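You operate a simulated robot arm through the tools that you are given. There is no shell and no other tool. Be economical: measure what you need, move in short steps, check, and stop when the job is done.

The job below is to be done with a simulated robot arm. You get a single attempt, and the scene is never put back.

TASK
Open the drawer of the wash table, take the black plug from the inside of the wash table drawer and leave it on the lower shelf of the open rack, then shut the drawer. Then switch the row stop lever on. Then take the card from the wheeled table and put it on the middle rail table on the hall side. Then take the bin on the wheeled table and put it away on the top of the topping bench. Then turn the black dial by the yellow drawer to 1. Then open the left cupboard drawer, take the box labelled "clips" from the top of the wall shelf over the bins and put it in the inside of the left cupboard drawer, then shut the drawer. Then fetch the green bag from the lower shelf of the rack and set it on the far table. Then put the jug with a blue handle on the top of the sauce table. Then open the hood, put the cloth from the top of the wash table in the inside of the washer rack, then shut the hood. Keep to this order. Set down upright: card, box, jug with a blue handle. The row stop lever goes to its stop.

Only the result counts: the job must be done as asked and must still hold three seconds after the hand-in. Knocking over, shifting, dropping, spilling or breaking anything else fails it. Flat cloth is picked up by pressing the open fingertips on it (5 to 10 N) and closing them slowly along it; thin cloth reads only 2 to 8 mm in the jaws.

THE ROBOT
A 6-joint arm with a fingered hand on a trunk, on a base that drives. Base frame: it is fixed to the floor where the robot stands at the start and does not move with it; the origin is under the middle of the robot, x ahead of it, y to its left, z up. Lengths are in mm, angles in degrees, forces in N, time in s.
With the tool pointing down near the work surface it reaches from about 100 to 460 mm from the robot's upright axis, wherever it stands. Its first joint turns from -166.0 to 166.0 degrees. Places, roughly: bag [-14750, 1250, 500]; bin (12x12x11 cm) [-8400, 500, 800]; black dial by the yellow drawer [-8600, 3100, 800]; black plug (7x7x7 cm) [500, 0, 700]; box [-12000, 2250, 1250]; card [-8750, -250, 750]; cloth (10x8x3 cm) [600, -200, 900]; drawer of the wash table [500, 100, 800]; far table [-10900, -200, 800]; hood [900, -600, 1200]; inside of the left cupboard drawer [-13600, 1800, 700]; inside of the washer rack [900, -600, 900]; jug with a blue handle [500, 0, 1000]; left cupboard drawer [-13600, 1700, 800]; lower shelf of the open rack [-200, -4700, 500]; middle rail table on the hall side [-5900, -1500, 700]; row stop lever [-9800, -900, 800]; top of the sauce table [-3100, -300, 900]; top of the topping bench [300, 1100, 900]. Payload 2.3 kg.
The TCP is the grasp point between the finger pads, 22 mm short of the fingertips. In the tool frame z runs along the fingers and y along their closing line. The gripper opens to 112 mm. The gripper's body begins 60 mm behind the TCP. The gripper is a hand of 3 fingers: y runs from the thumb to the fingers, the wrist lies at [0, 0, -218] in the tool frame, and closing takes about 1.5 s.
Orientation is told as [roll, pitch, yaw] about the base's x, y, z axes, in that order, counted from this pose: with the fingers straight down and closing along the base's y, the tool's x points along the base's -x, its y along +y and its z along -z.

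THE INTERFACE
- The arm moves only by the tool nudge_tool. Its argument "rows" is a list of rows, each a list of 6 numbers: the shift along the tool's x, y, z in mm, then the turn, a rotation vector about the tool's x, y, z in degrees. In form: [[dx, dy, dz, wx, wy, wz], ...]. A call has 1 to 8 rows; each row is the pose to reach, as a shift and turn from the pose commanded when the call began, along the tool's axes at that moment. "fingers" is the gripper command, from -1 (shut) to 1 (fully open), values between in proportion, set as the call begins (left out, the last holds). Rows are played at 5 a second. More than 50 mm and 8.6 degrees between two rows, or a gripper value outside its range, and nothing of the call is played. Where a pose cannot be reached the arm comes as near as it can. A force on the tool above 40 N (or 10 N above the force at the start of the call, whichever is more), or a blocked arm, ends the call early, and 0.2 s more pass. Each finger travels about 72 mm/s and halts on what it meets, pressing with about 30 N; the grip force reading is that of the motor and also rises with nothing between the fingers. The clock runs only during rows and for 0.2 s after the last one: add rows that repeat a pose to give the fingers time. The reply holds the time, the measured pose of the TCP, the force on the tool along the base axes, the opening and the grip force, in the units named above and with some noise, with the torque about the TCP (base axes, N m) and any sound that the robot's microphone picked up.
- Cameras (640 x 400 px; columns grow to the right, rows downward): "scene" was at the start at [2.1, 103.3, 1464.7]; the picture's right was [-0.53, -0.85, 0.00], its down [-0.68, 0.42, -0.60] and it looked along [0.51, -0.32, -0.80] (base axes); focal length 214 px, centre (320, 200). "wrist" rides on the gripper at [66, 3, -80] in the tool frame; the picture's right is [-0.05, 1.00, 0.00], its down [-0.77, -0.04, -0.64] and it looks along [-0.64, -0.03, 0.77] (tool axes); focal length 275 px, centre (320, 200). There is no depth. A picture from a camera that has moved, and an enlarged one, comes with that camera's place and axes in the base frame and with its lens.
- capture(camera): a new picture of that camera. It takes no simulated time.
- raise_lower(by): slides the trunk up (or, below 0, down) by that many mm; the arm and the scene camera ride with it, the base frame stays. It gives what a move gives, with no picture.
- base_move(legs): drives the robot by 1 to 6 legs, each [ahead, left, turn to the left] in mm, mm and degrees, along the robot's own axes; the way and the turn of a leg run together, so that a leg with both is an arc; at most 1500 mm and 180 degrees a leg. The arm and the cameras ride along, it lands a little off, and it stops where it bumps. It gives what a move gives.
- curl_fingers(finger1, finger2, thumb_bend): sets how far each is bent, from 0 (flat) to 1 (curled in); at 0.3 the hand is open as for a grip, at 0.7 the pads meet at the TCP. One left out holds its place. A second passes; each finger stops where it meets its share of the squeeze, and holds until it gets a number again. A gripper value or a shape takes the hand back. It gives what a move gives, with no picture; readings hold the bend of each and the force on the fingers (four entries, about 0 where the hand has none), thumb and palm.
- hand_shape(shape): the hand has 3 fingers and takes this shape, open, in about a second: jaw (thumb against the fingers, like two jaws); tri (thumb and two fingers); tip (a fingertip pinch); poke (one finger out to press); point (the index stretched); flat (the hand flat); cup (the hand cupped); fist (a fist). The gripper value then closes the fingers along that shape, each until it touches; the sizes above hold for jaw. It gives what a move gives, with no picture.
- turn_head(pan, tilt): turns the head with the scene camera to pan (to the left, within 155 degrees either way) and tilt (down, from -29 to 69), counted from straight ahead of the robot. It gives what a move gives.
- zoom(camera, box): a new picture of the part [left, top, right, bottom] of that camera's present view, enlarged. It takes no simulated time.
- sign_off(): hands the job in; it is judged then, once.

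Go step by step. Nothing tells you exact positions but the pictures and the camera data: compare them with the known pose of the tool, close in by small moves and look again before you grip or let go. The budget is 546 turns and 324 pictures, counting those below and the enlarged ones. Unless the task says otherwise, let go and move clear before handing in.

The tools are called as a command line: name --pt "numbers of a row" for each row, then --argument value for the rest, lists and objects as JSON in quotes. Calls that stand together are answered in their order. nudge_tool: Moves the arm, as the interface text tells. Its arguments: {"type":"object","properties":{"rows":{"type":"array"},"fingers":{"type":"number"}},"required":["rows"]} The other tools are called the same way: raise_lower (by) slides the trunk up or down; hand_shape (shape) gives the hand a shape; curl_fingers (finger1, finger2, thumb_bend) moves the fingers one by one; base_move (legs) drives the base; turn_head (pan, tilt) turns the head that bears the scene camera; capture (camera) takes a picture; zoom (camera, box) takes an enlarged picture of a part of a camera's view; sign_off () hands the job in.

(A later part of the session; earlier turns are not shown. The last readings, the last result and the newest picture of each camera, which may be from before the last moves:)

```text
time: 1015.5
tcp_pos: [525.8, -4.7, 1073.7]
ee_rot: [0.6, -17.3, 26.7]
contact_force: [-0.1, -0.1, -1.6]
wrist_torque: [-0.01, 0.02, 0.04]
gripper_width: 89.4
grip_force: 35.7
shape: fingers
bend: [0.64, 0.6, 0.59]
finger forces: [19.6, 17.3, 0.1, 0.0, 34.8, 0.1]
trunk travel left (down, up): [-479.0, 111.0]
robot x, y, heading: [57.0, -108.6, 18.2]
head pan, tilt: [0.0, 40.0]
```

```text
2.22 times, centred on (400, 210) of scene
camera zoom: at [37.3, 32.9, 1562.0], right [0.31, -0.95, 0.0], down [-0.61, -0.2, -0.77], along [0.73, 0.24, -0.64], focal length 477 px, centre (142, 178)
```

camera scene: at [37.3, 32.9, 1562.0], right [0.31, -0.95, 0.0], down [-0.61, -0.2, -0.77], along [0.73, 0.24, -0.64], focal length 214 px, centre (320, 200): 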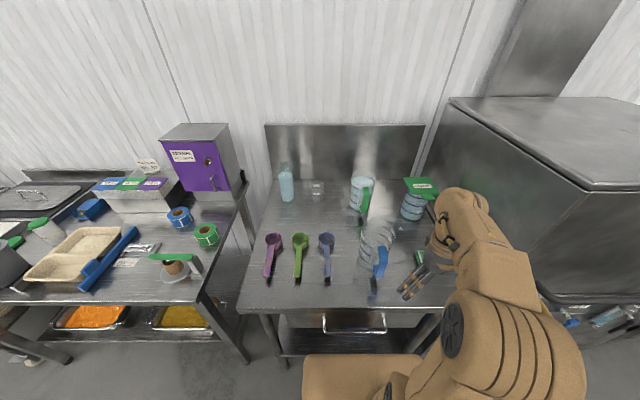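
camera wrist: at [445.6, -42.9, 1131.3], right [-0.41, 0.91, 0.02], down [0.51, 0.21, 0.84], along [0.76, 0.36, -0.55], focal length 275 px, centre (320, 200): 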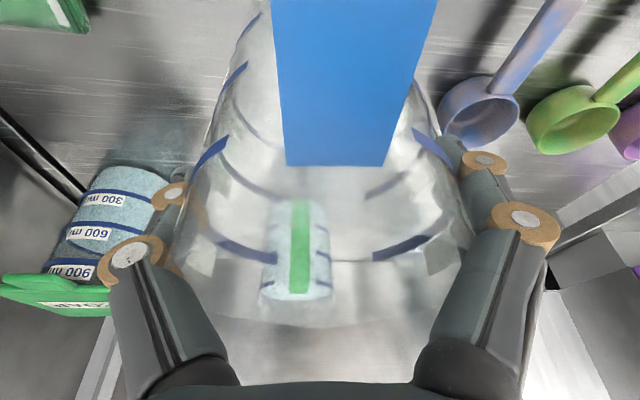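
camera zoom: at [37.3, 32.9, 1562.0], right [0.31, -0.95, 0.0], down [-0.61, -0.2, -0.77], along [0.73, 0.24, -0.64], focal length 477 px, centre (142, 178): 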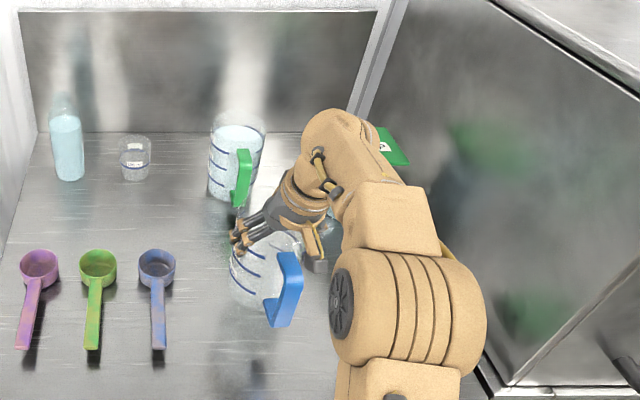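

The jug hangs upright. I'll raise it, back off, and drive to the hall side of the sauce table.

raise_lower --by 80

base_move --legs '[[-500, 0, 0], [0, -450, 0], [-1400, 0, 0], [-950, 0, 0], [0, 0, 90]]'

turn_head --pan 0 --tilt 35

capture --camera "scene"

capture --camera "wrist"

```text
time: 1016.7
tcp_pos: [524.9, -4.3, 1153.7]
ee_rot: [0.7, -17.2, 26.8]
contact_force: [-0.6, 0.4, -1.4]
wrist_torque: [0.04, -0.03, 0.03]
gripper_width: 89.2
grip_force: 35.1
shape: fingers
bend: [0.64, 0.6, 0.59]
finger forces: [19.5, 17.2, 0.1, 0.1, 34.8, 0.1]
trunk travel left (down, up): [-559.0, 31.0]
robot x, y, heading: [57.5, -111.3, 18.0]
head pan, tilt: [0.0, 40.0]
```

```text
time: 1037.0
tcp_pos: [-2628.9, -983.6, 1152.9]
ee_rot: [0.7, -17.2, 118.4]
contact_force: [1.0, 0.1, -1.5]
wrist_torque: [-0.01, 0.0, -0.01]
gripper_width: 88.4
grip_force: 32.3
shape: fingers
bend: [0.64, 0.6, 0.59]
finger forces: [17.3, 15.9, 0.0, 0.0, 31.3, 0.0]
trunk travel left (down, up): [-559.0, 31.0]
robot x, y, heading: [-2507.3, -1448.2, 109.8]
head pan, tilt: [0.0, 40.0]
```

```text
time: 1037.7
tcp_pos: [-2628.6, -983.7, 1154.1]
ee_rot: [0.6, -17.2, 118.3]
contact_force: [0.2, -0.2, -1.7]
wrist_torque: [-0.01, 0.0, 0.0]
gripper_width: 88.6
grip_force: 32.2
shape: fingers
bend: [0.64, 0.6, 0.59]
finger forces: [17.4, 16.0, 0.1, 0.0, 31.3, 0.0]
trunk travel left (down, up): [-559.0, 31.0]
robot x, y, heading: [-2507.3, -1450.3, 109.7]
head pan, tilt: [0.0, 35.0]
```

```text
87 pictures are left
camera scene: at [-2652.6, -1468.4, 1649.5], right [0.94, 0.34, 0.0], down [0.19, -0.54, -0.82], along [-0.28, 0.77, -0.57], focal length 214 px, centre (320, 200)
```

scene: 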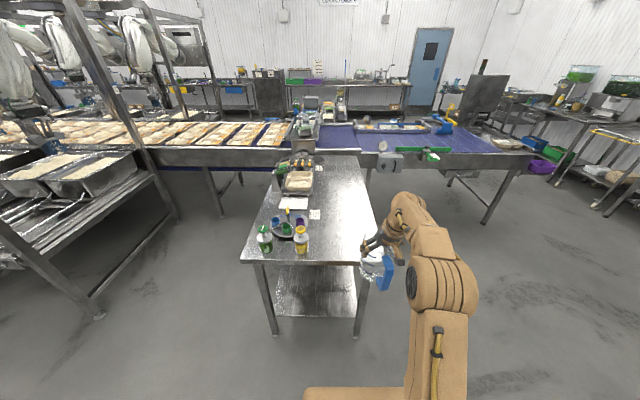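

```text
86 pictures are left
camera wrist: at [-2590.6, -1064.0, 1211.0], right [-0.9, -0.44, 0.02], down [-0.22, 0.5, 0.83], along [-0.38, 0.75, -0.55], focal length 275 px, centre (320, 200)
```

wrist: 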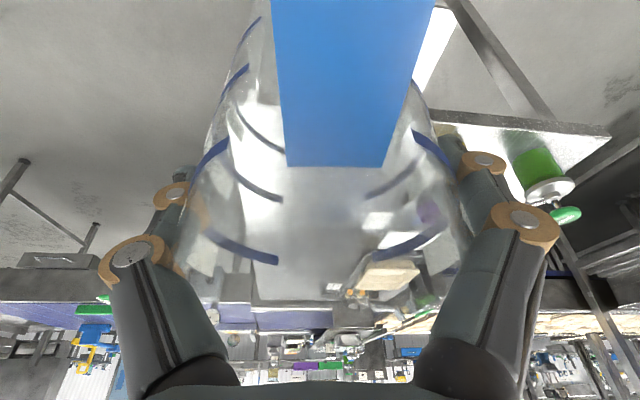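

The right half of the sauce table's near end is free. I'll square up, move 85 mm left and 300 mm forward, and lower the jug.

base_move --legs '[[0, 85, -1.2], [295, 0, 0]]'

raise_lower --by -90

capture --camera "scene"

```text
time: 1040.4
tcp_pos: [-2792.4, -729.6, 1153.3]
ee_rot: [0.6, -17.2, 117.0]
contact_force: [1.0, -0.6, -0.7]
wrist_torque: [0.01, 0.02, -0.01]
gripper_width: 88.7
grip_force: 32.2
shape: fingers
bend: [0.64, 0.6, 0.59]
finger forces: [17.4, 15.9, 0.0, 0.0, 31.4, 0.0]
trunk travel left (down, up): [-559.0, 31.0]
robot x, y, heading: [-2685.4, -1198.0, 108.5]
head pan, tilt: [0.0, 35.0]
```

```text
time: 1041.7
tcp_pos: [-2792.4, -729.8, 1064.0]
ee_rot: [0.6, -17.2, 117.1]
contact_force: [0.5, 0.6, -1.0]
wrist_torque: [0.0, -0.01, 0.03]
gripper_width: 88.6
grip_force: 32.8
shape: fingers
bend: [0.64, 0.6, 0.59]
finger forces: [17.4, 15.9, 0.0, 0.0, 31.3, 0.0]
trunk travel left (down, up): [-469.0, 121.0]
robot x, y, heading: [-2685.1, -1194.2, 108.6]
head pan, tilt: [0.0, 35.0]
```

```text
85 pictures are left
camera scene: at [-2826.9, -1212.7, 1559.6], right [0.95, 0.32, 0.0], down [0.18, -0.54, -0.82], along [-0.26, 0.78, -0.57], focal length 214 px, centre (320, 200)
```

scene: 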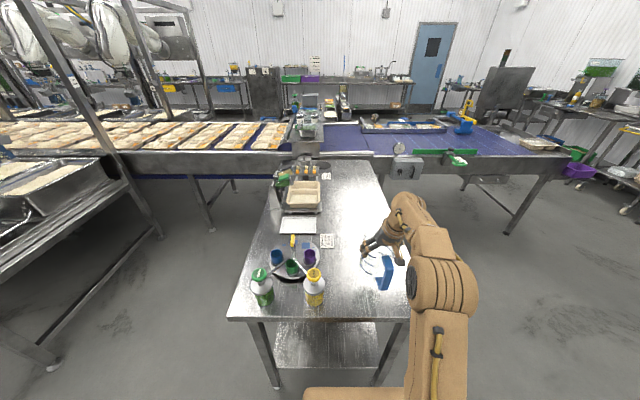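

The jug is over the free area; I'll move 35 mm left for margin and lower gently to contact.

base_move --legs '[[0, 35, 0]]'

nudge_tool --pt "3 0 10 0 0 0" --pt "6 0 19 0 0 0" --pt "8 0 26 0 0 0" --pt "10 0 32 0 0 0" --pt "11.5 0 38 0 0 0" --pt "13 0 43 0 0 0" --pt "14.5 0 48 0 0 0"

capture --camera "scene"

```text
time: 1042.5
tcp_pos: [-2826.4, -741.4, 1064.2]
ee_rot: [0.5, -17.2, 117.0]
contact_force: [0.2, 0.5, -1.2]
wrist_torque: [0.0, -0.03, -0.01]
gripper_width: 88.5
grip_force: 32.6
shape: fingers
bend: [0.64, 0.6, 0.59]
finger forces: [17.4, 15.9, 0.0, 0.0, 31.3, 0.0]
trunk travel left (down, up): [-469.0, 121.0]
robot x, y, heading: [-2713.8, -1206.5, 108.4]
head pan, tilt: [0.0, 35.0]
```

```text
time: 1044.1
tcp_pos: [-2826.3, -740.1, 1014.0]
ee_rot: [0.7, -17.2, 117.1]
contact_force: [0.2, 0.9, -1.5]
wrist_torque: [0.04, 0.04, -0.04]
gripper_width: 88.5
grip_force: 31.9
shape: fingers
bend: [0.64, 0.6, 0.59]
finger forces: [17.1, 15.6, 0.0, 0.0, 30.8, 0.0]
trunk travel left (down, up): [-469.0, 121.0]
robot x, y, heading: [-2718.4, -1208.7, 108.1]
head pan, tilt: [0.0, 35.0]
```

```text
84 pictures are left
camera scene: at [-2860.2, -1223.6, 1559.5], right [0.95, 0.32, 0.0], down [0.18, -0.54, -0.82], along [-0.26, 0.78, -0.57], focal length 214 px, centre (320, 200)
```

scene: 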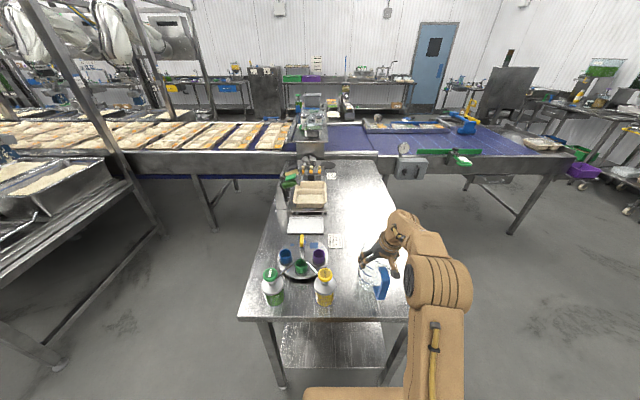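

No contact yet; I'll keep lowering in small steps.

nudge_tool --pt "1.5 0 5 0 0 0" --pt "3 0 10 0 0 0" --pt "4.2 0 14 0 0 0" --pt "5.4 0 18 0 0 0" --pt "6.6 0 22 0 0 0" --pt "7.8 0 26 0 0 0" --pt "9 0 30 0 0 0" --pt "10.2 0 34 0 0 0"

```text
time: 1045.8
tcp_pos: [-2828.0, -739.6, 985.9]
ee_rot: [0.3, -18.3, 117.0]
contact_force: [-0.2, 0.4, 24.4]
wrist_torque: [-0.58, -0.21, -0.03]
gripper_width: 88.4
grip_force: 36.4
shape: fingers
bend: [0.64, 0.6, 0.59]
finger forces: [23.2, 17.1, 0.0, 0.0, 32.6, 0.1]
trunk travel left (down, up): [-469.0, 121.0]
robot x, y, heading: [-2721.0, -1207.6, 108.5]
head pan, tilt: [0.0, 35.0]
stopped in row 8: the force on the tool passed its limit at 45 N (the readings are from after the stop); the commanded pose is now the measured one
```

The jug is standing. I'll ease up, open the fingers and look.

nudge_tool --pt "-1 0 -4 0 0 0" --pt "-1 0 -4 0 0 0"

curl_fingers --finger1 0.05 --finger2 0.05 --thumb_bend 0.05

capture --camera "wrist"

zoom --camera "scene" --box '[240, 200, 460, 340]'

```text
time: 1046.4
tcp_pos: [-2826.8, -737.9, 988.4]
ee_rot: [0.5, -17.8, 117.0]
contact_force: [0.6, -0.6, 1.9]
wrist_torque: [-0.14, -0.11, -0.02]
gripper_width: 87.9
grip_force: 31.1
shape: fingers
bend: [0.64, 0.6, 0.59]
finger forces: [17.7, 15.0, 0.1, 0.1, 29.6, 0.1]
trunk travel left (down, up): [-469.0, 121.0]
robot x, y, heading: [-2717.7, -1204.1, 108.3]
head pan, tilt: [0.0, 35.0]
```

```text
time: 1047.4
tcp_pos: [-2826.3, -739.0, 988.4]
ee_rot: [0.5, -17.9, 116.9]
contact_force: [0.1, -0.6, 0.1]
wrist_torque: [0.0, 0.01, -0.01]
gripper_width: 147.3
grip_force: 0.5
shape: fingers
bend: [0.05, 0.05, 0.05]
finger forces: [0.0, 0.0, 0.0, 0.0, 0.1, 0.1]
trunk travel left (down, up): [-469.0, 121.0]
robot x, y, heading: [-2721.1, -1208.3, 108.2]
head pan, tilt: [0.0, 35.0]
```

```text
83 pictures are left
camera wrist: at [-2790.8, -819.0, 1044.0], right [-0.91, -0.42, 0.02], down [-0.21, 0.5, 0.84], along [-0.36, 0.76, -0.54], focal length 275 px, centre (320, 200)
```

wrist: 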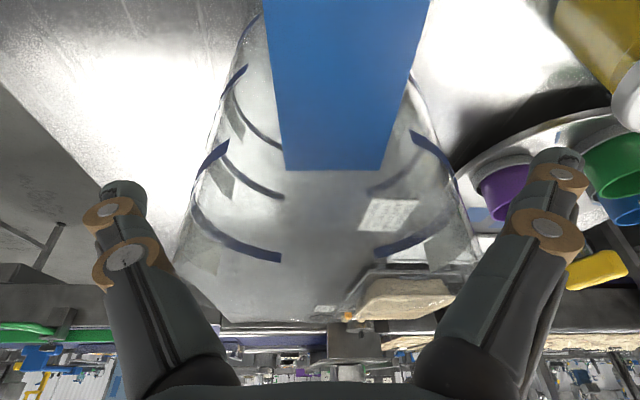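

```text
2.86 times, centred on (350, 270) of scene
camera zoom: at [-2860.1, -1223.8, 1559.5], right [0.95, 0.32, 0.0], down [0.18, -0.54, -0.82], along [-0.26, 0.78, -0.57], focal length 613 px, centre (234, 0)
```

zoom: 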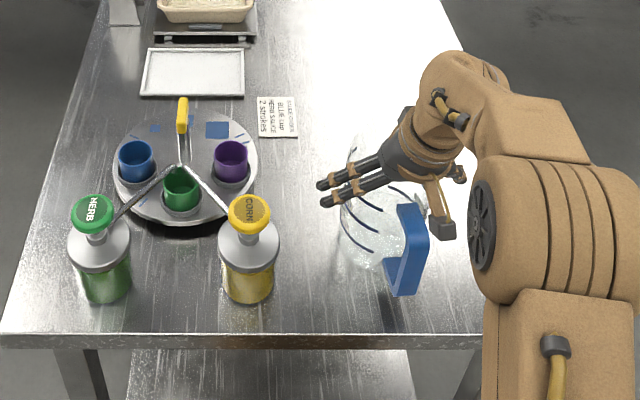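

The jug stands upright and free of the fingers. I'll lift the hand straight up and move away.

raise_lower --by 121

base_move --legs '[[-500, 0, 0]]'

capture --camera "scene"

```text
time: 1048.9
tcp_pos: [-2827.4, -738.6, 1109.4]
ee_rot: [0.5, -17.9, 116.9]
contact_force: [1.0, 0.7, -0.6]
wrist_torque: [-0.01, 0.03, 0.0]
gripper_width: 147.3
grip_force: 0.1
shape: fingers
bend: [0.05, 0.05, 0.05]
finger forces: [0.1, 0.0, 0.0, 0.0, 0.0, 0.1]
trunk travel left (down, up): [-590.0, 0.0]
robot x, y, heading: [-2718.5, -1211.0, 108.7]
head pan, tilt: [0.0, 35.0]
```

```text
time: 1051.9
tcp_pos: [-2668.1, -1213.6, 1109.0]
ee_rot: [0.5, -17.8, 116.8]
contact_force: [-0.7, -0.3, -0.3]
wrist_torque: [0.04, 0.01, -0.01]
gripper_width: 147.3
grip_force: 0.0
shape: fingers
bend: [0.05, 0.05, 0.05]
finger forces: [0.1, 0.1, 0.0, 0.0, 0.0, 0.0]
trunk travel left (down, up): [-590.0, 0.0]
robot x, y, heading: [-2557.1, -1682.0, 108.1]
head pan, tilt: [0.0, 35.0]
```

```text
81 pictures are left
camera scene: at [-2702.4, -1698.9, 1680.6], right [0.95, 0.31, 0.0], down [0.18, -0.54, -0.82], along [-0.26, 0.78, -0.57], focal length 214 px, centre (320, 200)
```

scene: 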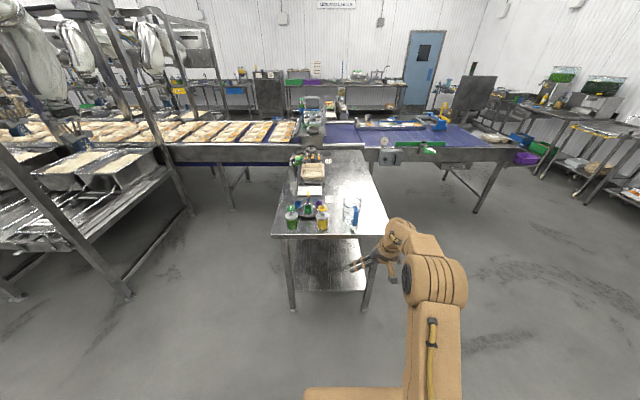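

The jug stands on the sauce table. The last job is the dishwasher hood and the cloth. I'll turn and drive to the dishwasher.

base_move --legs '[[0, 0, -89.6], [1400, 0, 0], [1100, 0, 0]]'

turn_head --pan 0 --tilt 25

capture --camera "scene"

```text
time: 1067.9
tcp_pos: [281.9, -780.2, 1108.9]
ee_rot: [0.5, -17.8, 26.5]
contact_force: [-0.7, 0.4, 0.0]
wrist_torque: [0.02, 0.03, -0.01]
gripper_width: 147.4
grip_force: 0.1
shape: fingers
bend: [0.05, 0.05, 0.05]
finger forces: [0.1, 0.0, 0.0, 0.0, 0.0, 0.1]
trunk travel left (down, up): [-590.0, 0.0]
robot x, y, heading: [-191.0, -889.4, 17.9]
head pan, tilt: [0.0, 35.0]
```

```text
time: 1068.6
tcp_pos: [280.9, -780.6, 1108.4]
ee_rot: [0.6, -17.8, 26.5]
contact_force: [-0.2, 0.2, -0.4]
wrist_torque: [0.01, -0.01, 0.01]
gripper_width: 147.2
grip_force: 0.1
shape: fingers
bend: [0.05, 0.05, 0.05]
finger forces: [0.0, 0.0, 0.0, 0.0, 0.0, 0.0]
trunk travel left (down, up): [-590.0, 0.0]
robot x, y, heading: [-185.6, -886.8, 17.7]
head pan, tilt: [0.0, 25.0]
```

```text
80 pictures are left
camera scene: at [-202.9, -741.8, 1696.3], right [0.31, -0.95, 0.0], down [-0.4, -0.13, -0.91], along [0.86, 0.28, -0.42], focal length 214 px, centre (320, 200)
```

scene: 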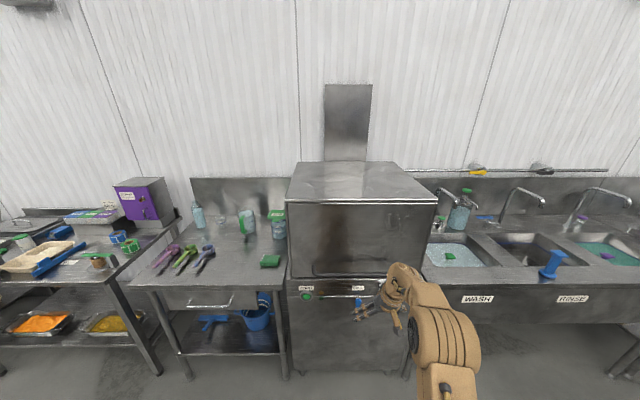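

The hood slides up on the column behind it, with a bar handle along its lower front at about z 995. I'll set the hand to the 45° hook pose again, with the trunk at the matching height.

nudge_tool --pt "20 0 0 0 6 3" --pt "40 0 0 0 12 6" --pt "60 0 0 0 17.8 8.7" --fingers 0.2

raise_lower --by -226

nudge_tool --pt "0 0 -20 -2.93 -2.93 7.08" --pt "0 0 -40 -5.85 -5.85 14.15" --pt "0 0 -60 -8.78 -8.78 21.23" --pt "0 0 -80 -11.7 -11.7 28.3" --pt "0 0 -100 -14.63 -14.63 35.4" --pt "0 0 -120 -17.55 -17.55 42.45" --pt "0 0 -140 -20.5 -20.5 49.5" --pt "0 0 -160 -23.4 -23.4 56.6"

nudge_tool --pt "0 0 0 -2.93 -2.93 7.08" --pt "0 0 0 -5.85 -5.85 14.15" --pt "0 0 0 -8.78 -8.78 21.23" --pt "0 0 0 -11.7 -11.7 28.3"

capture --camera "wrist"

capture --camera "scene"

```text
time: 1069.4
tcp_pos: [229.9, -806.2, 1090.7]
ee_rot: [1.9, 0.3, 18.1]
contact_force: [1.1, 0.5, -0.6]
wrist_torque: [0.01, 0.03, 0.01]
gripper_width: 67.9
grip_force: 0.1
shape: jaw
bend: [0.71, 0.71, 0.71]
finger forces: [0.1, 0.0, 0.0, 0.0, 0.0, 0.0]
trunk travel left (down, up): [-590.0, 0.0]
robot x, y, heading: [-188.7, -887.4, 18.0]
head pan, tilt: [0.0, 25.0]
```

```text
time: 1071.8
tcp_pos: [230.3, -806.5, 864.3]
ee_rot: [1.8, 0.2, 18.0]
contact_force: [-0.1, 0.4, 0.0]
wrist_torque: [-0.01, 0.0, 0.01]
gripper_width: 67.7
grip_force: 0.1
shape: jaw
bend: [0.71, 0.71, 0.71]
finger forces: [0.0, 0.0, 0.0, 0.0, 0.0, 0.1]
trunk travel left (down, up): [-364.0, 226.0]
robot x, y, heading: [-190.6, -890.2, 18.1]
head pan, tilt: [0.0, 25.0]
```

```text
time: 1073.6
tcp_pos: [231.7, -811.5, 1025.4]
ee_rot: [31.5, -6.6, -42.5]
contact_force: [-0.1, -1.2, -0.1]
wrist_torque: [0.0, -0.01, -0.03]
gripper_width: 67.7
grip_force: 0.0
shape: jaw
bend: [0.71, 0.71, 0.71]
finger forces: [0.0, 0.0, 0.0, 0.1, 0.1, 0.1]
trunk travel left (down, up): [-364.0, 226.0]
robot x, y, heading: [-190.7, -883.9, 18.1]
head pan, tilt: [0.0, 25.0]
```

```text
time: 1074.6
tcp_pos: [232.9, -810.8, 1024.7]
ee_rot: [44.9, 1.9, -71.9]
contact_force: [0.3, 0.0, 0.1]
wrist_torque: [-0.01, -0.01, 0.01]
gripper_width: 67.4
grip_force: 0.0
shape: jaw
bend: [0.71, 0.71, 0.71]
finger forces: [0.1, 0.0, 0.0, 0.0, 0.0, 0.0]
trunk travel left (down, up): [-364.0, 226.0]
robot x, y, heading: [-190.1, -888.2, 18.1]
head pan, tilt: [0.0, 25.0]
```

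```text
79 pictures are left
camera wrist: at [159.2, -768.0, 1085.4], right [0.7, 0.15, 0.7], down [-0.21, -0.89, 0.4], along [0.69, -0.42, -0.59], focal length 275 px, centre (320, 200)
```

wrist: 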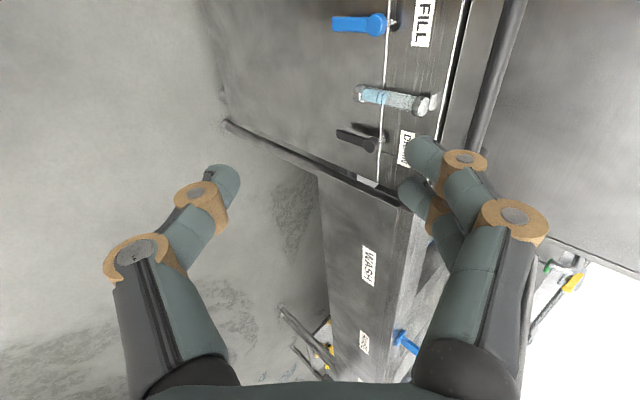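

```text
78 pictures are left
camera scene: at [-203.0, -741.7, 1470.3], right [0.31, -0.95, 0.0], down [-0.4, -0.13, -0.91], along [0.86, 0.28, -0.42], focal length 214 px, centre (320, 200)
```

scene: 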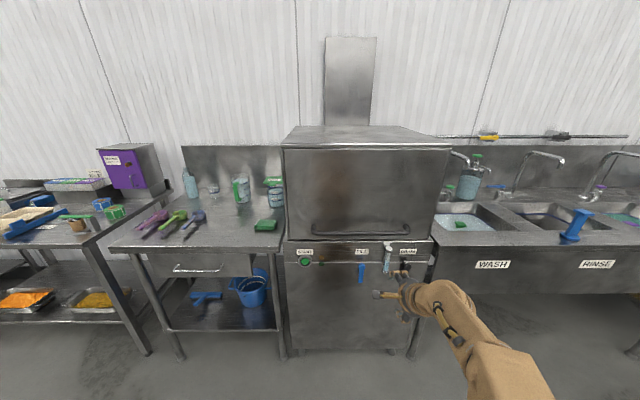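

The handle bar is about 757 ahead at z≈985, 375 mm wide, centred in front of me. I'll drive 250 mm closer and look at it through the wrist camera.

base_move --legs '[[250, 0, 0.4]]'

capture --camera "wrist"

```text
time: 1076.4
tcp_pos: [469.4, -730.8, 1024.0]
ee_rot: [44.8, 1.8, -71.5]
contact_force: [-0.1, 0.6, 0.3]
wrist_torque: [-0.01, 0.0, 0.02]
gripper_width: 67.5
grip_force: 0.1
shape: jaw
bend: [0.71, 0.71, 0.71]
finger forces: [0.0, 0.0, 0.0, 0.0, 0.0, 0.0]
trunk travel left (down, up): [-364.0, 226.0]
robot x, y, heading: [46.5, -809.1, 18.6]
head pan, tilt: [0.0, 25.0]
```

```text
77 pictures are left
camera wrist: at [395.9, -688.0, 1085.2], right [0.7, 0.16, 0.7], down [-0.2, -0.89, 0.4], along [0.69, -0.42, -0.59], focal length 275 px, centre (320, 200)
```

wrist: 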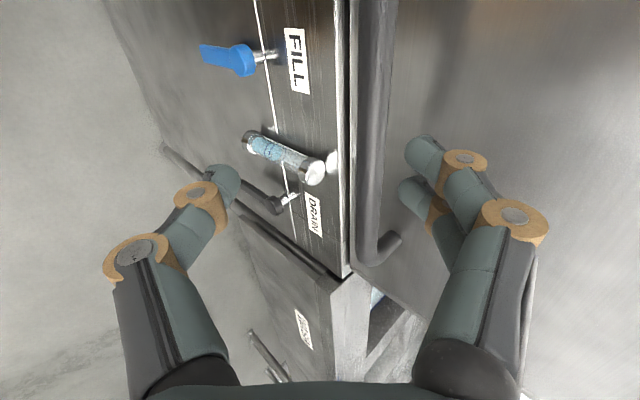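

The bar is at 537 ahead, z≈972, standing 58 mm off the hood. I'll drive 60 mm forward and push the fingers around it along their own direction.

base_move --legs '[[60, 40, 0]]'

nudge_tool --pt "0 0 25 0 0 0" --pt "0 0 45 0 0 0"

capture --camera "wrist"

```text
time: 1077.5
tcp_pos: [513.1, -671.6, 1023.9]
ee_rot: [44.7, 1.8, -71.5]
contact_force: [0.4, 1.2, 0.0]
wrist_torque: [0.03, 0.01, 0.0]
gripper_width: 67.5
grip_force: 0.1
shape: jaw
bend: [0.71, 0.71, 0.71]
finger forces: [0.1, 0.1, 0.0, 0.0, 0.0, 0.0]
trunk travel left (down, up): [-364.0, 226.0]
robot x, y, heading: [93.8, -754.7, 18.5]
head pan, tilt: [0.0, 25.0]
```

```text
time: 1078.0
tcp_pos: [543.1, -662.1, 992.0]
ee_rot: [44.8, 1.7, -71.5]
contact_force: [-0.7, -0.3, -1.4]
wrist_torque: [-0.01, -0.02, 0.03]
gripper_width: 67.8
grip_force: 0.2
shape: jaw
bend: [0.71, 0.71, 0.71]
finger forces: [0.1, 0.1, 0.0, 0.0, 0.0, 0.0]
trunk travel left (down, up): [-364.0, 226.0]
robot x, y, heading: [94.3, -753.0, 18.5]
head pan, tilt: [0.0, 25.0]
```

```text
76 pictures are left
camera wrist: at [469.8, -620.2, 1053.8], right [0.69, 0.16, 0.7], down [-0.2, -0.89, 0.4], along [0.69, -0.42, -0.59], focal length 275 px, centre (320, 200)
```

wrist: 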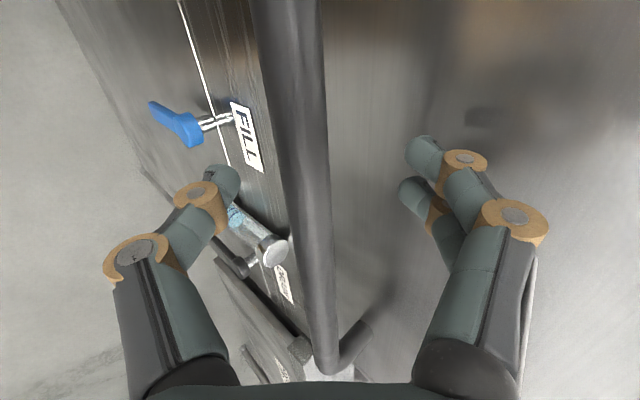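

The bar is between thumb and fingers. I'll push in 24 mm more and close.

nudge_tool --pt "0 0 12 0 0 0" --pt "0 0 24 0 0 0"

nudge_tool --pt "0 0 0 0 0 0" --pt "0 0 0 0 0 0" --pt "0 0 0 0 0 0" --pt "0 0 0 0 0 0" --pt "0 0 0 0 0 0" --pt "0 0 0 0 0 0" --fingers -1

capture --camera "wrist"

```text
time: 1078.7
tcp_pos: [558.3, -656.4, 975.8]
ee_rot: [44.7, 1.8, -71.5]
contact_force: [0.6, -0.5, 0.0]
wrist_torque: [-0.02, 0.01, 0.01]
gripper_width: 67.8
grip_force: 0.0
shape: jaw
bend: [0.71, 0.71, 0.71]
finger forces: [0.0, 0.0, 0.0, 0.0, 0.0, 0.1]
trunk travel left (down, up): [-364.0, 226.0]
robot x, y, heading: [91.7, -752.5, 18.3]
head pan, tilt: [0.0, 25.0]
```

```text
time: 1080.0
tcp_pos: [560.1, -655.7, 974.3]
ee_rot: [44.6, 1.8, -71.4]
contact_force: [1.0, 0.2, -16.9]
wrist_torque: [0.0, -0.14, -0.01]
gripper_width: 0.0
grip_force: 29.7
shape: jaw
bend: [0.63, 0.63, 0.76]
finger forces: [10.3, 10.4, 0.1, 0.0, 31.1, 0.1]
trunk travel left (down, up): [-364.0, 226.0]
robot x, y, heading: [89.7, -754.2, 18.2]
head pan, tilt: [0.0, 25.0]
```

```text
75 pictures are left
camera wrist: at [486.8, -613.5, 1035.2], right [0.7, 0.16, 0.7], down [-0.2, -0.89, 0.4], along [0.69, -0.42, -0.59], focal length 275 px, centre (320, 200)
```

wrist: 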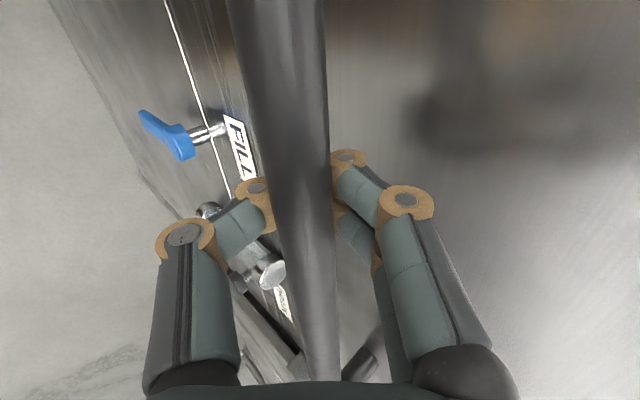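

The hand encloses the bar. I'll raise the trunk to lift the hood.

raise_lower --by 80

capture --camera "scene"

```text
time: 1081.2
tcp_pos: [559.3, -655.8, 1055.5]
ee_rot: [44.7, 1.8, -71.5]
contact_force: [3.0, 1.7, -0.5]
wrist_torque: [0.01, -0.03, 0.01]
gripper_width: 0.2
grip_force: 30.1
shape: jaw
bend: [0.63, 0.63, 0.76]
finger forces: [12.3, 12.8, 0.0, 0.0, 22.6, 0.0]
trunk travel left (down, up): [-444.0, 146.0]
robot x, y, heading: [88.9, -752.8, 18.3]
head pan, tilt: [0.0, 25.0]
```

```text
74 pictures are left
camera scene: at [78.4, -606.5, 1550.4], right [0.32, -0.95, 0.0], down [-0.4, -0.13, -0.91], along [0.86, 0.29, -0.42], focal length 214 px, centre (320, 200)
```

scene: 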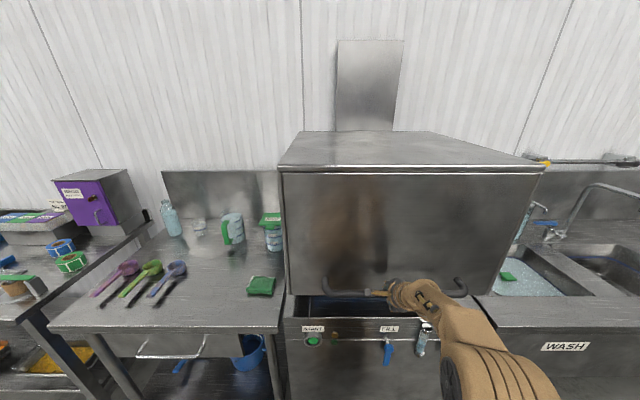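

The hood rises easily. I'll lift it as far as the trunk goes, then continue with the arm.

raise_lower --by 146

nudge_tool --pt "0 25 -25 0 0 0" --pt "0 50 -50 0 0 0" --pt "0 75 -75 0 0 0" --pt "0 100 -100 0 0 0"

capture --camera "scene"

```text
time: 1082.9
tcp_pos: [559.7, -655.1, 1201.6]
ee_rot: [44.9, 1.8, -71.4]
contact_force: [3.9, 2.4, -0.4]
wrist_torque: [-0.03, 0.0, 0.0]
gripper_width: 0.0
grip_force: 30.0
shape: jaw
bend: [0.63, 0.63, 0.76]
finger forces: [12.3, 13.0, 0.0, 0.0, 23.5, 0.0]
trunk travel left (down, up): [-590.0, 0.0]
robot x, y, heading: [96.9, -753.0, 18.4]
head pan, tilt: [0.0, 25.0]
```

```text
time: 1083.9
tcp_pos: [559.1, -657.7, 1335.4]
ee_rot: [44.9, 1.7, -71.0]
contact_force: [6.4, 26.2, 2.9]
wrist_torque: [0.01, 0.0, -0.06]
gripper_width: 0.0
grip_force: 29.9
shape: jaw
bend: [0.63, 0.64, 0.75]
finger forces: [8.2, 9.6, 0.0, 0.1, 22.5, 0.0]
out of reach, approached as far as the arm can: row 4
trunk travel left (down, up): [-590.0, 0.0]
robot x, y, heading: [89.3, -753.7, 18.4]
head pan, tilt: [0.0, 25.0]
```

```text
73 pictures are left
camera scene: at [79.6, -594.9, 1695.5], right [0.32, -0.95, 0.01], down [-0.4, -0.14, -0.9], along [0.86, 0.28, -0.43], focal length 214 px, centre (320, 200)
```

scene: 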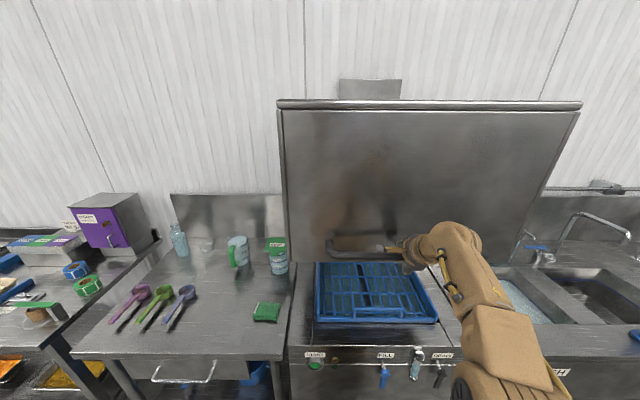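

The hood is up about 360 mm and the blue washer rack is exposed. I'll release the bar and see that the hood stays up.

nudge_tool --pt "0 0 0 0 0 0" --pt "0 0 0 0 0 0" --pt "0 0 0 0 0 0" --pt "0 0 0 0 0 0" --fingers 0.2

nudge_tool --pt "0 0 -20 0 0 0" --pt "0 0 -45 0 0 0" --pt "0 0 -70 0 0 0"

base_move --legs '[[-300, 0, 0]]'

capture --camera "scene"

```text
time: 1084.9
tcp_pos: [558.1, -669.0, 1335.2]
ee_rot: [45.1, 1.9, -71.2]
contact_force: [0.0, 0.3, -1.1]
wrist_torque: [0.02, 0.0, 0.02]
gripper_width: 66.9
grip_force: 0.0
shape: jaw
bend: [0.71, 0.71, 0.71]
finger forces: [0.0, 0.0, 0.0, 0.1, 0.0, 0.0]
trunk travel left (down, up): [-590.0, 0.0]
robot x, y, heading: [92.3, -752.5, 18.3]
head pan, tilt: [0.0, 25.0]
```

```text
time: 1085.7
tcp_pos: [509.5, -697.6, 1375.0]
ee_rot: [44.9, 1.7, -71.4]
contact_force: [0.2, -0.1, -0.6]
wrist_torque: [0.0, 0.01, 0.03]
gripper_width: 66.9
grip_force: 0.1
shape: jaw
bend: [0.71, 0.71, 0.71]
finger forces: [0.0, 0.1, 0.0, 0.1, 0.1, 0.1]
out of reach, approached as far as the arm can: row 1, 2, 3
trunk travel left (down, up): [-590.0, 0.0]
robot x, y, heading: [91.2, -754.3, 18.2]
head pan, tilt: [0.0, 25.0]
```

```text
time: 1087.8
tcp_pos: [223.9, -793.1, 1375.3]
ee_rot: [44.9, 1.8, -71.4]
contact_force: [-0.6, -0.1, 0.6]
wrist_torque: [-0.01, 0.03, -0.01]
gripper_width: 67.0
grip_force: 0.1
shape: jaw
bend: [0.71, 0.71, 0.71]
finger forces: [0.1, 0.0, 0.0, 0.0, 0.0, 0.0]
trunk travel left (down, up): [-590.0, 0.0]
robot x, y, heading: [-196.9, -847.3, 18.2]
head pan, tilt: [0.0, 25.0]
```

```text
72 pictures are left
camera scene: at [-209.4, -701.9, 1696.3], right [0.31, -0.95, 0.0], down [-0.4, -0.13, -0.91], along [0.86, 0.28, -0.42], focal length 214 px, centre (320, 200)
```

scene: 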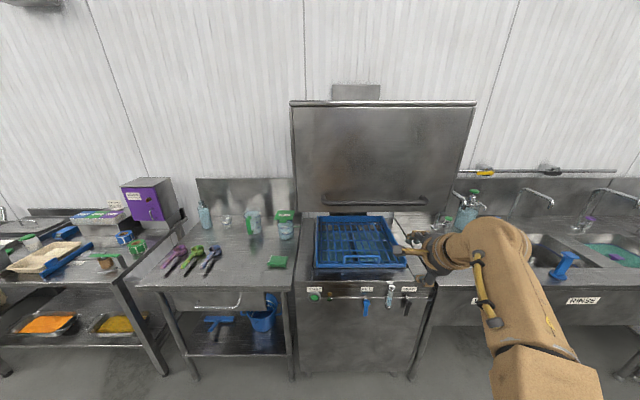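

The hood stays up. Now for the cloth: I'll bring the hand back to vertical and move over to the wash table.

nudge_tool --pt "0 0 0 2.93 2.93 -7.08" --pt "0 0 0 5.85 5.85 -14.15" --pt "0 0 0 8.78 8.78 -21.23" --pt "0 0 0 11.7 11.7 -28.3" --pt "0 0 0 14.63 14.63 -35.4" --pt "0 0 0 17.55 17.55 -42.45" --pt "0 0 0 20.5 20.5 -49.5" --pt "0 0 0 23.4 23.4 -56.6"

nudge_tool --pt "0 0 0 2.93 2.93 -7.08" --pt "0 0 0 5.85 5.85 -14.15" --pt "0 0 0 8.78 8.78 -21.23" --pt "0 0 0 11.7 11.7 -28.3" --fingers 1

raise_lower --by -190

base_move --legs '[[0, 430, 0.3], [330, 0, 0]]'

capture --camera "wrist"

```text
time: 1089.6
tcp_pos: [207.9, -832.5, 1352.0]
ee_rot: [18.4, -7.9, -16.4]
contact_force: [-1.2, -0.3, -0.6]
wrist_torque: [0.01, 0.01, 0.02]
gripper_width: 67.3
grip_force: 0.0
shape: jaw
bend: [0.71, 0.71, 0.71]
finger forces: [0.0, 0.0, 0.1, 0.0, 0.0, 0.1]
out of reach, approached as far as the arm can: row 6, 7, 8
trunk travel left (down, up): [-590.0, 0.0]
robot x, y, heading: [-192.1, -848.5, 18.1]
head pan, tilt: [0.0, 25.0]
```

```text
time: 1090.6
tcp_pos: [217.4, -774.8, 1288.8]
ee_rot: [4.0, -1.8, 13.7]
contact_force: [-0.3, -0.6, -0.1]
wrist_torque: [0.04, 0.05, 0.0]
gripper_width: 111.8
grip_force: 0.1
shape: jaw
bend: [0.3, 0.3, 0.3]
finger forces: [0.0, 0.0, 0.0, 0.1, 0.0, 0.0]
out of reach, approached as far as the arm can: row 1, 2, 3, 4
trunk travel left (down, up): [-590.0, 0.0]
robot x, y, heading: [-193.3, -846.3, 18.4]
head pan, tilt: [0.0, 25.0]
```

```text
time: 1092.7
tcp_pos: [213.8, -772.1, 1100.2]
ee_rot: [3.8, -1.9, 13.5]
contact_force: [-0.7, -0.4, -0.2]
wrist_torque: [0.01, 0.02, 0.0]
gripper_width: 112.2
grip_force: 0.0
shape: jaw
bend: [0.3, 0.3, 0.3]
finger forces: [0.0, 0.0, 0.1, 0.0, 0.0, 0.1]
trunk travel left (down, up): [-400.0, 190.0]
robot x, y, heading: [-194.0, -847.5, 18.3]
head pan, tilt: [0.0, 25.0]
```

```text
time: 1097.1
tcp_pos: [389.0, -258.3, 1100.6]
ee_rot: [3.8, -1.8, 13.8]
contact_force: [-0.1, 0.0, 0.2]
wrist_torque: [0.0, 0.06, -0.02]
gripper_width: 112.0
grip_force: 0.1
shape: jaw
bend: [0.3, 0.3, 0.3]
finger forces: [0.1, 0.1, 0.0, 0.1, 0.0, 0.1]
trunk travel left (down, up): [-400.0, 190.0]
robot x, y, heading: [-17.2, -336.2, 18.6]
head pan, tilt: [0.0, 25.0]
```

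```text
71 pictures are left
camera wrist: at [321.3, -279.1, 1178.8], right [-0.19, 0.98, 0.07], down [0.75, 0.1, 0.66], along [0.64, 0.18, -0.75], focal length 275 px, centre (320, 200)
```

wrist: 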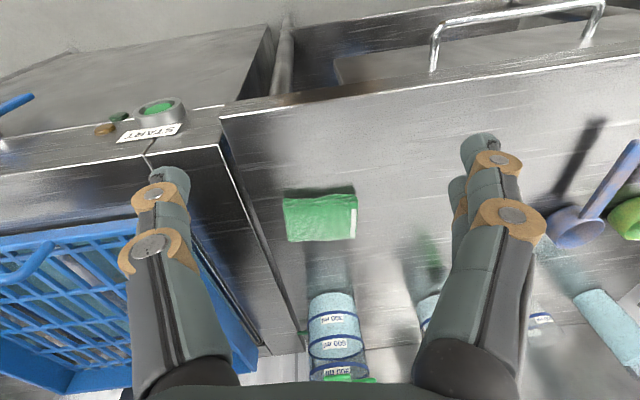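

The cloth is at about 588 ahead, 69 right. I'll straighten the hand, drive 145 mm forward and move above the cloth.

nudge_tool --pt "0 0 0 3.8 1.9 -4.8"

base_move --legs '[[145, 0, 0]]'

nudge_tool --pt "-10 10 40 0 0 0" --pt "-20 15 80 0 0 0" --pt "-20 15 110 0 0 0"

capture --camera "wrist"

```text
time: 1097.5
tcp_pos: [386.7, -258.9, 1098.0]
ee_rot: [-0.1, -0.2, 18.5]
contact_force: [-0.5, 0.7, 0.2]
wrist_torque: [-0.02, -0.03, 0.03]
gripper_width: 112.1
grip_force: 0.1
shape: jaw
bend: [0.3, 0.3, 0.3]
finger forces: [0.0, 0.0, 0.0, 0.0, 0.1, 0.0]
out of reach, approached as far as the arm can: row 1
trunk travel left (down, up): [-400.0, 190.0]
robot x, y, heading: [-20.8, -336.5, 18.3]
head pan, tilt: [0.0, 25.0]
```

```text
time: 1098.8
tcp_pos: [523.1, -214.1, 1098.6]
ee_rot: [0.0, -0.2, 18.6]
contact_force: [0.5, -0.4, -0.3]
wrist_torque: [0.0, 0.0, 0.0]
gripper_width: 111.9
grip_force: 0.1
shape: jaw
bend: [0.3, 0.3, 0.3]
finger forces: [0.0, 0.0, 0.0, 0.1, 0.1, 0.0]
trunk travel left (down, up): [-400.0, 190.0]
robot x, y, heading: [118.0, -287.9, 18.2]
head pan, tilt: [0.0, 25.0]
```

```text
time: 1099.6
tcp_pos: [538.7, -194.9, 989.2]
ee_rot: [-0.1, -0.3, 18.6]
contact_force: [-0.2, 0.1, -0.6]
wrist_torque: [0.0, 0.0, -0.01]
gripper_width: 112.0
grip_force: 0.1
shape: jaw
bend: [0.3, 0.3, 0.3]
finger forces: [0.0, 0.1, 0.0, 0.0, 0.0, 0.0]
trunk travel left (down, up): [-400.0, 190.0]
robot x, y, heading: [117.5, -287.1, 18.2]
head pan, tilt: [0.0, 25.0]
```

```text
70 pictures are left
camera wrist: at [472.4, -214.6, 1067.9], right [-0.28, 0.96, 0.0], down [0.74, 0.21, 0.64], along [0.62, 0.17, -0.77], focal length 275 px, centre (320, 200)
```

wrist: 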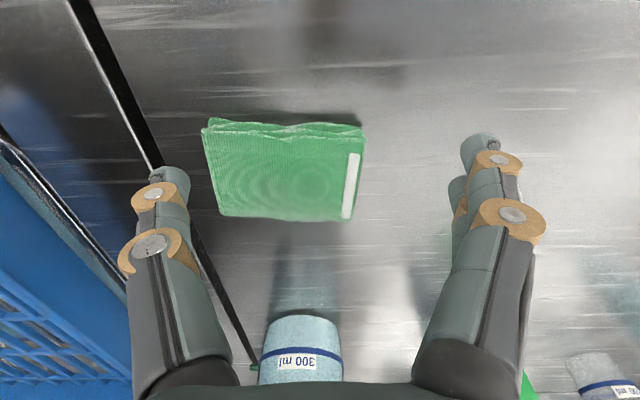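

The folded cloth is 30 mm ahead and 27 mm right of the hand. I'll open the fingers a bit wider than the cloth, centre over it and lower around it.

curl_fingers --finger1 0.2 --finger2 0.2 --thumb_bend 0.2

nudge_tool --pt "-30 -27 0 0 0 0" --pt "-30 -27 25 0 0 0" --pt "-30 -27 40 0 0 0"

capture --camera "wrist"

```text
time: 1100.6
tcp_pos: [537.9, -194.3, 989.3]
ee_rot: [-0.2, -0.3, 18.5]
contact_force: [-0.7, -0.3, 0.4]
wrist_torque: [0.0, -0.02, -0.01]
gripper_width: 129.0
grip_force: 0.1
shape: fingers
bend: [0.2, 0.2, 0.2]
finger forces: [0.1, 0.0, 0.0, 0.1, 0.0, 0.0]
trunk travel left (down, up): [-400.0, 190.0]
robot x, y, heading: [119.2, -286.0, 18.4]
head pan, tilt: [0.0, 25.0]
```

```text
time: 1101.4
tcp_pos: [574.1, -208.8, 948.8]
ee_rot: [-0.1, -0.3, 18.7]
contact_force: [0.7, -0.1, 0.0]
wrist_torque: [-0.01, -0.02, 0.03]
gripper_width: 129.2
grip_force: 0.0
shape: fingers
bend: [0.2, 0.2, 0.2]
finger forces: [0.0, 0.0, 0.1, 0.0, 0.1, 0.0]
trunk travel left (down, up): [-400.0, 190.0]
robot x, y, heading: [120.9, -289.7, 18.2]
head pan, tilt: [0.0, 25.0]
```

```text
69 pictures are left
camera wrist: at [508.8, -229.3, 1028.9], right [-0.27, 0.96, 0.0], down [0.74, 0.21, 0.64], along [0.62, 0.17, -0.77], focal length 275 px, centre (320, 200)
```

wrist: 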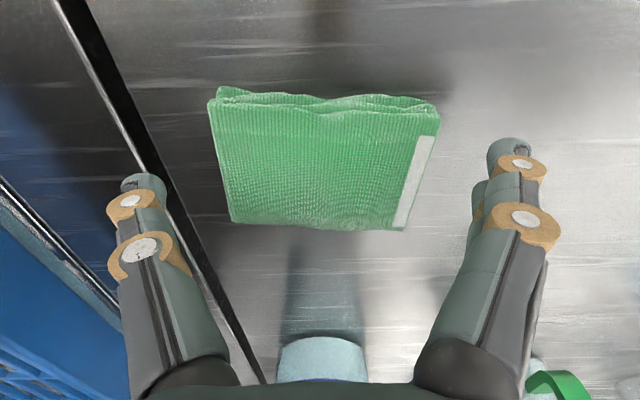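

Centred. I'll lower in small steps until the fingertips touch the table lightly.

nudge_tool --pt "-3 0 12 0 0 0" --pt "-3 0 20 0 0 0" --pt "-3 0 26 0 0 0" --pt "-3 0 30 0 0 0"

capture --camera "wrist"

```text
time: 1102.4
tcp_pos: [576.9, -209.1, 918.6]
ee_rot: [-0.1, -0.3, 18.7]
contact_force: [-0.2, -0.3, 0.3]
wrist_torque: [0.01, -0.04, -0.01]
gripper_width: 128.8
grip_force: 0.0
shape: fingers
bend: [0.2, 0.2, 0.2]
finger forces: [0.0, 0.0, 0.0, 0.1, 0.0, 0.0]
trunk travel left (down, up): [-400.0, 190.0]
robot x, y, heading: [114.0, -290.3, 18.2]
head pan, tilt: [0.0, 25.0]
```

```text
68 pictures are left
camera wrist: at [511.8, -228.1, 998.5], right [-0.27, 0.96, 0.0], down [0.74, 0.21, 0.64], along [0.62, 0.17, -0.77], focal length 275 px, centre (320, 200)
```

wrist: 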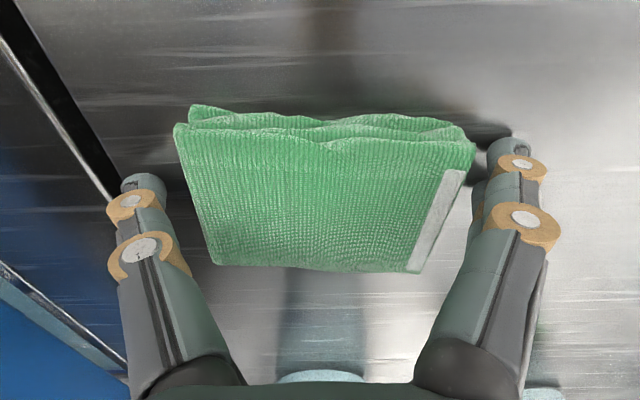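

I'll lower a few more millimetres until there's light contact, then close slowly.

nudge_tool --pt "0 0 4 0 0 0" --pt "0 0 7 0 0 0" --pt "0 0 10 0 0 0"

curl_fingers --finger1 0.4 --finger2 0.4 --thumb_bend 0.4

capture --camera "wrist"

```text
time: 1103.3
tcp_pos: [576.8, -209.7, 914.2]
ee_rot: [0.0, -1.1, 18.4]
contact_force: [-1.1, -3.0, 25.3]
wrist_torque: [0.5, 0.18, 0.11]
gripper_width: 133.2
grip_force: 12.2
shape: fingers
bend: [0.19, 0.19, 0.19]
finger forces: [9.1, 7.0, 0.1, 0.0, 8.7, 0.0]
trunk travel left (down, up): [-400.0, 190.0]
robot x, y, heading: [120.1, -288.5, 18.2]
head pan, tilt: [0.0, 25.0]
stopped in row 3: the force on the tool passed its limit at 42 N (the readings are from after the stop); the commanded pose is now the measured one
```

```text
time: 1103.8
tcp_pos: [576.6, -208.2, 915.5]
ee_rot: [-0.1, -1.5, 18.3]
contact_force: [-4.8, 0.3, 30.5]
wrist_torque: [0.77, 0.32, 0.14]
gripper_width: 126.9
grip_force: 15.4
shape: fingers
bend: [0.26, 0.26, 0.31]
finger forces: [10.5, 10.1, 0.1, 0.0, 9.4, 0.0]
trunk travel left (down, up): [-400.0, 190.0]
robot x, y, heading: [118.1, -291.2, 18.3]
head pan, tilt: [0.0, 25.0]
stopped: the force on the tool passed its limit at 41 N (the readings are from after the stop); the commanded pose is now the measured one
```

```text
67 pictures are left
camera wrist: at [509.7, -227.8, 993.9], right [-0.27, 0.96, 0.0], down [0.73, 0.2, 0.66], along [0.63, 0.18, -0.75], focal length 275 px, centre (320, 200)
```

wrist: 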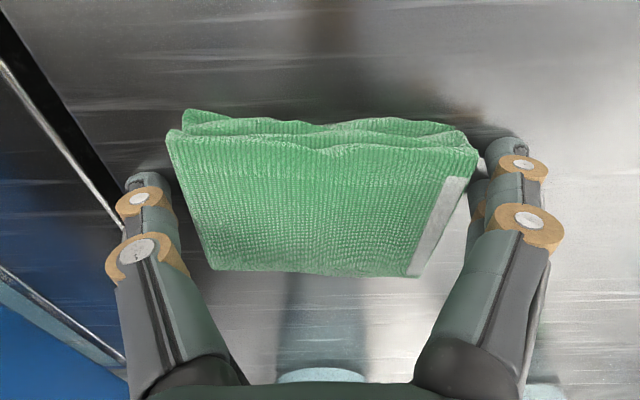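

The fingertips are on the table. I'll raise 7 mm and close on the cloth.

nudge_tool --pt "0 0 -5 0 0.5 0" --pt "0 0 -8 0 1 0"

curl_fingers --finger1 0.6 --finger2 0.6 --thumb_bend 0.6

capture --camera "wrist"

```text
time: 1104.4
tcp_pos: [578.4, -207.4, 921.2]
ee_rot: [-0.1, -0.1, 18.4]
contact_force: [-1.1, 2.9, 11.6]
wrist_torque: [0.37, 0.1, -0.01]
gripper_width: 109.7
grip_force: 7.4
shape: fingers
bend: [0.32, 0.32, 0.34]
finger forces: [5.2, 4.8, 0.0, 0.0, 4.8, 0.0]
trunk travel left (down, up): [-400.0, 190.0]
robot x, y, heading: [115.7, -292.2, 18.3]
head pan, tilt: [0.0, 25.0]
```

```text
time: 1105.4
tcp_pos: [577.1, -208.5, 920.7]
ee_rot: [-0.1, -0.3, 18.4]
contact_force: [2.5, -3.9, 17.0]
wrist_torque: [-0.15, -0.12, -0.01]
gripper_width: 101.0
grip_force: 32.4
shape: fingers
bend: [0.44, 0.42, 0.47]
finger forces: [14.9, 15.8, 0.0, 0.0, 34.2, 0.0]
trunk travel left (down, up): [-400.0, 190.0]
robot x, y, heading: [118.6, -288.2, 18.3]
head pan, tilt: [0.0, 25.0]
```

```text
66 pictures are left
camera wrist: at [512.9, -227.9, 1001.0], right [-0.27, 0.96, 0.0], down [0.74, 0.21, 0.64], along [0.61, 0.17, -0.77], focal length 275 px, centre (320, 200)
```

wrist: 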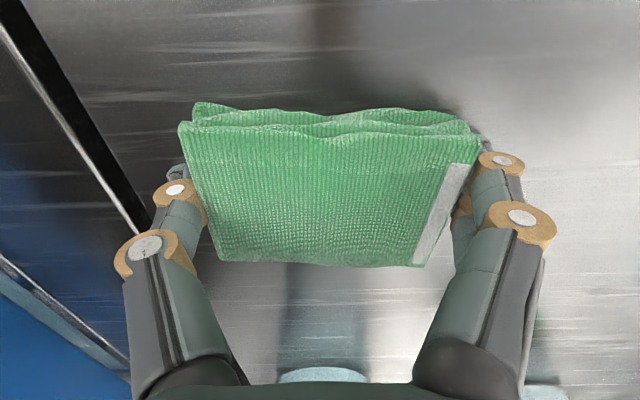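

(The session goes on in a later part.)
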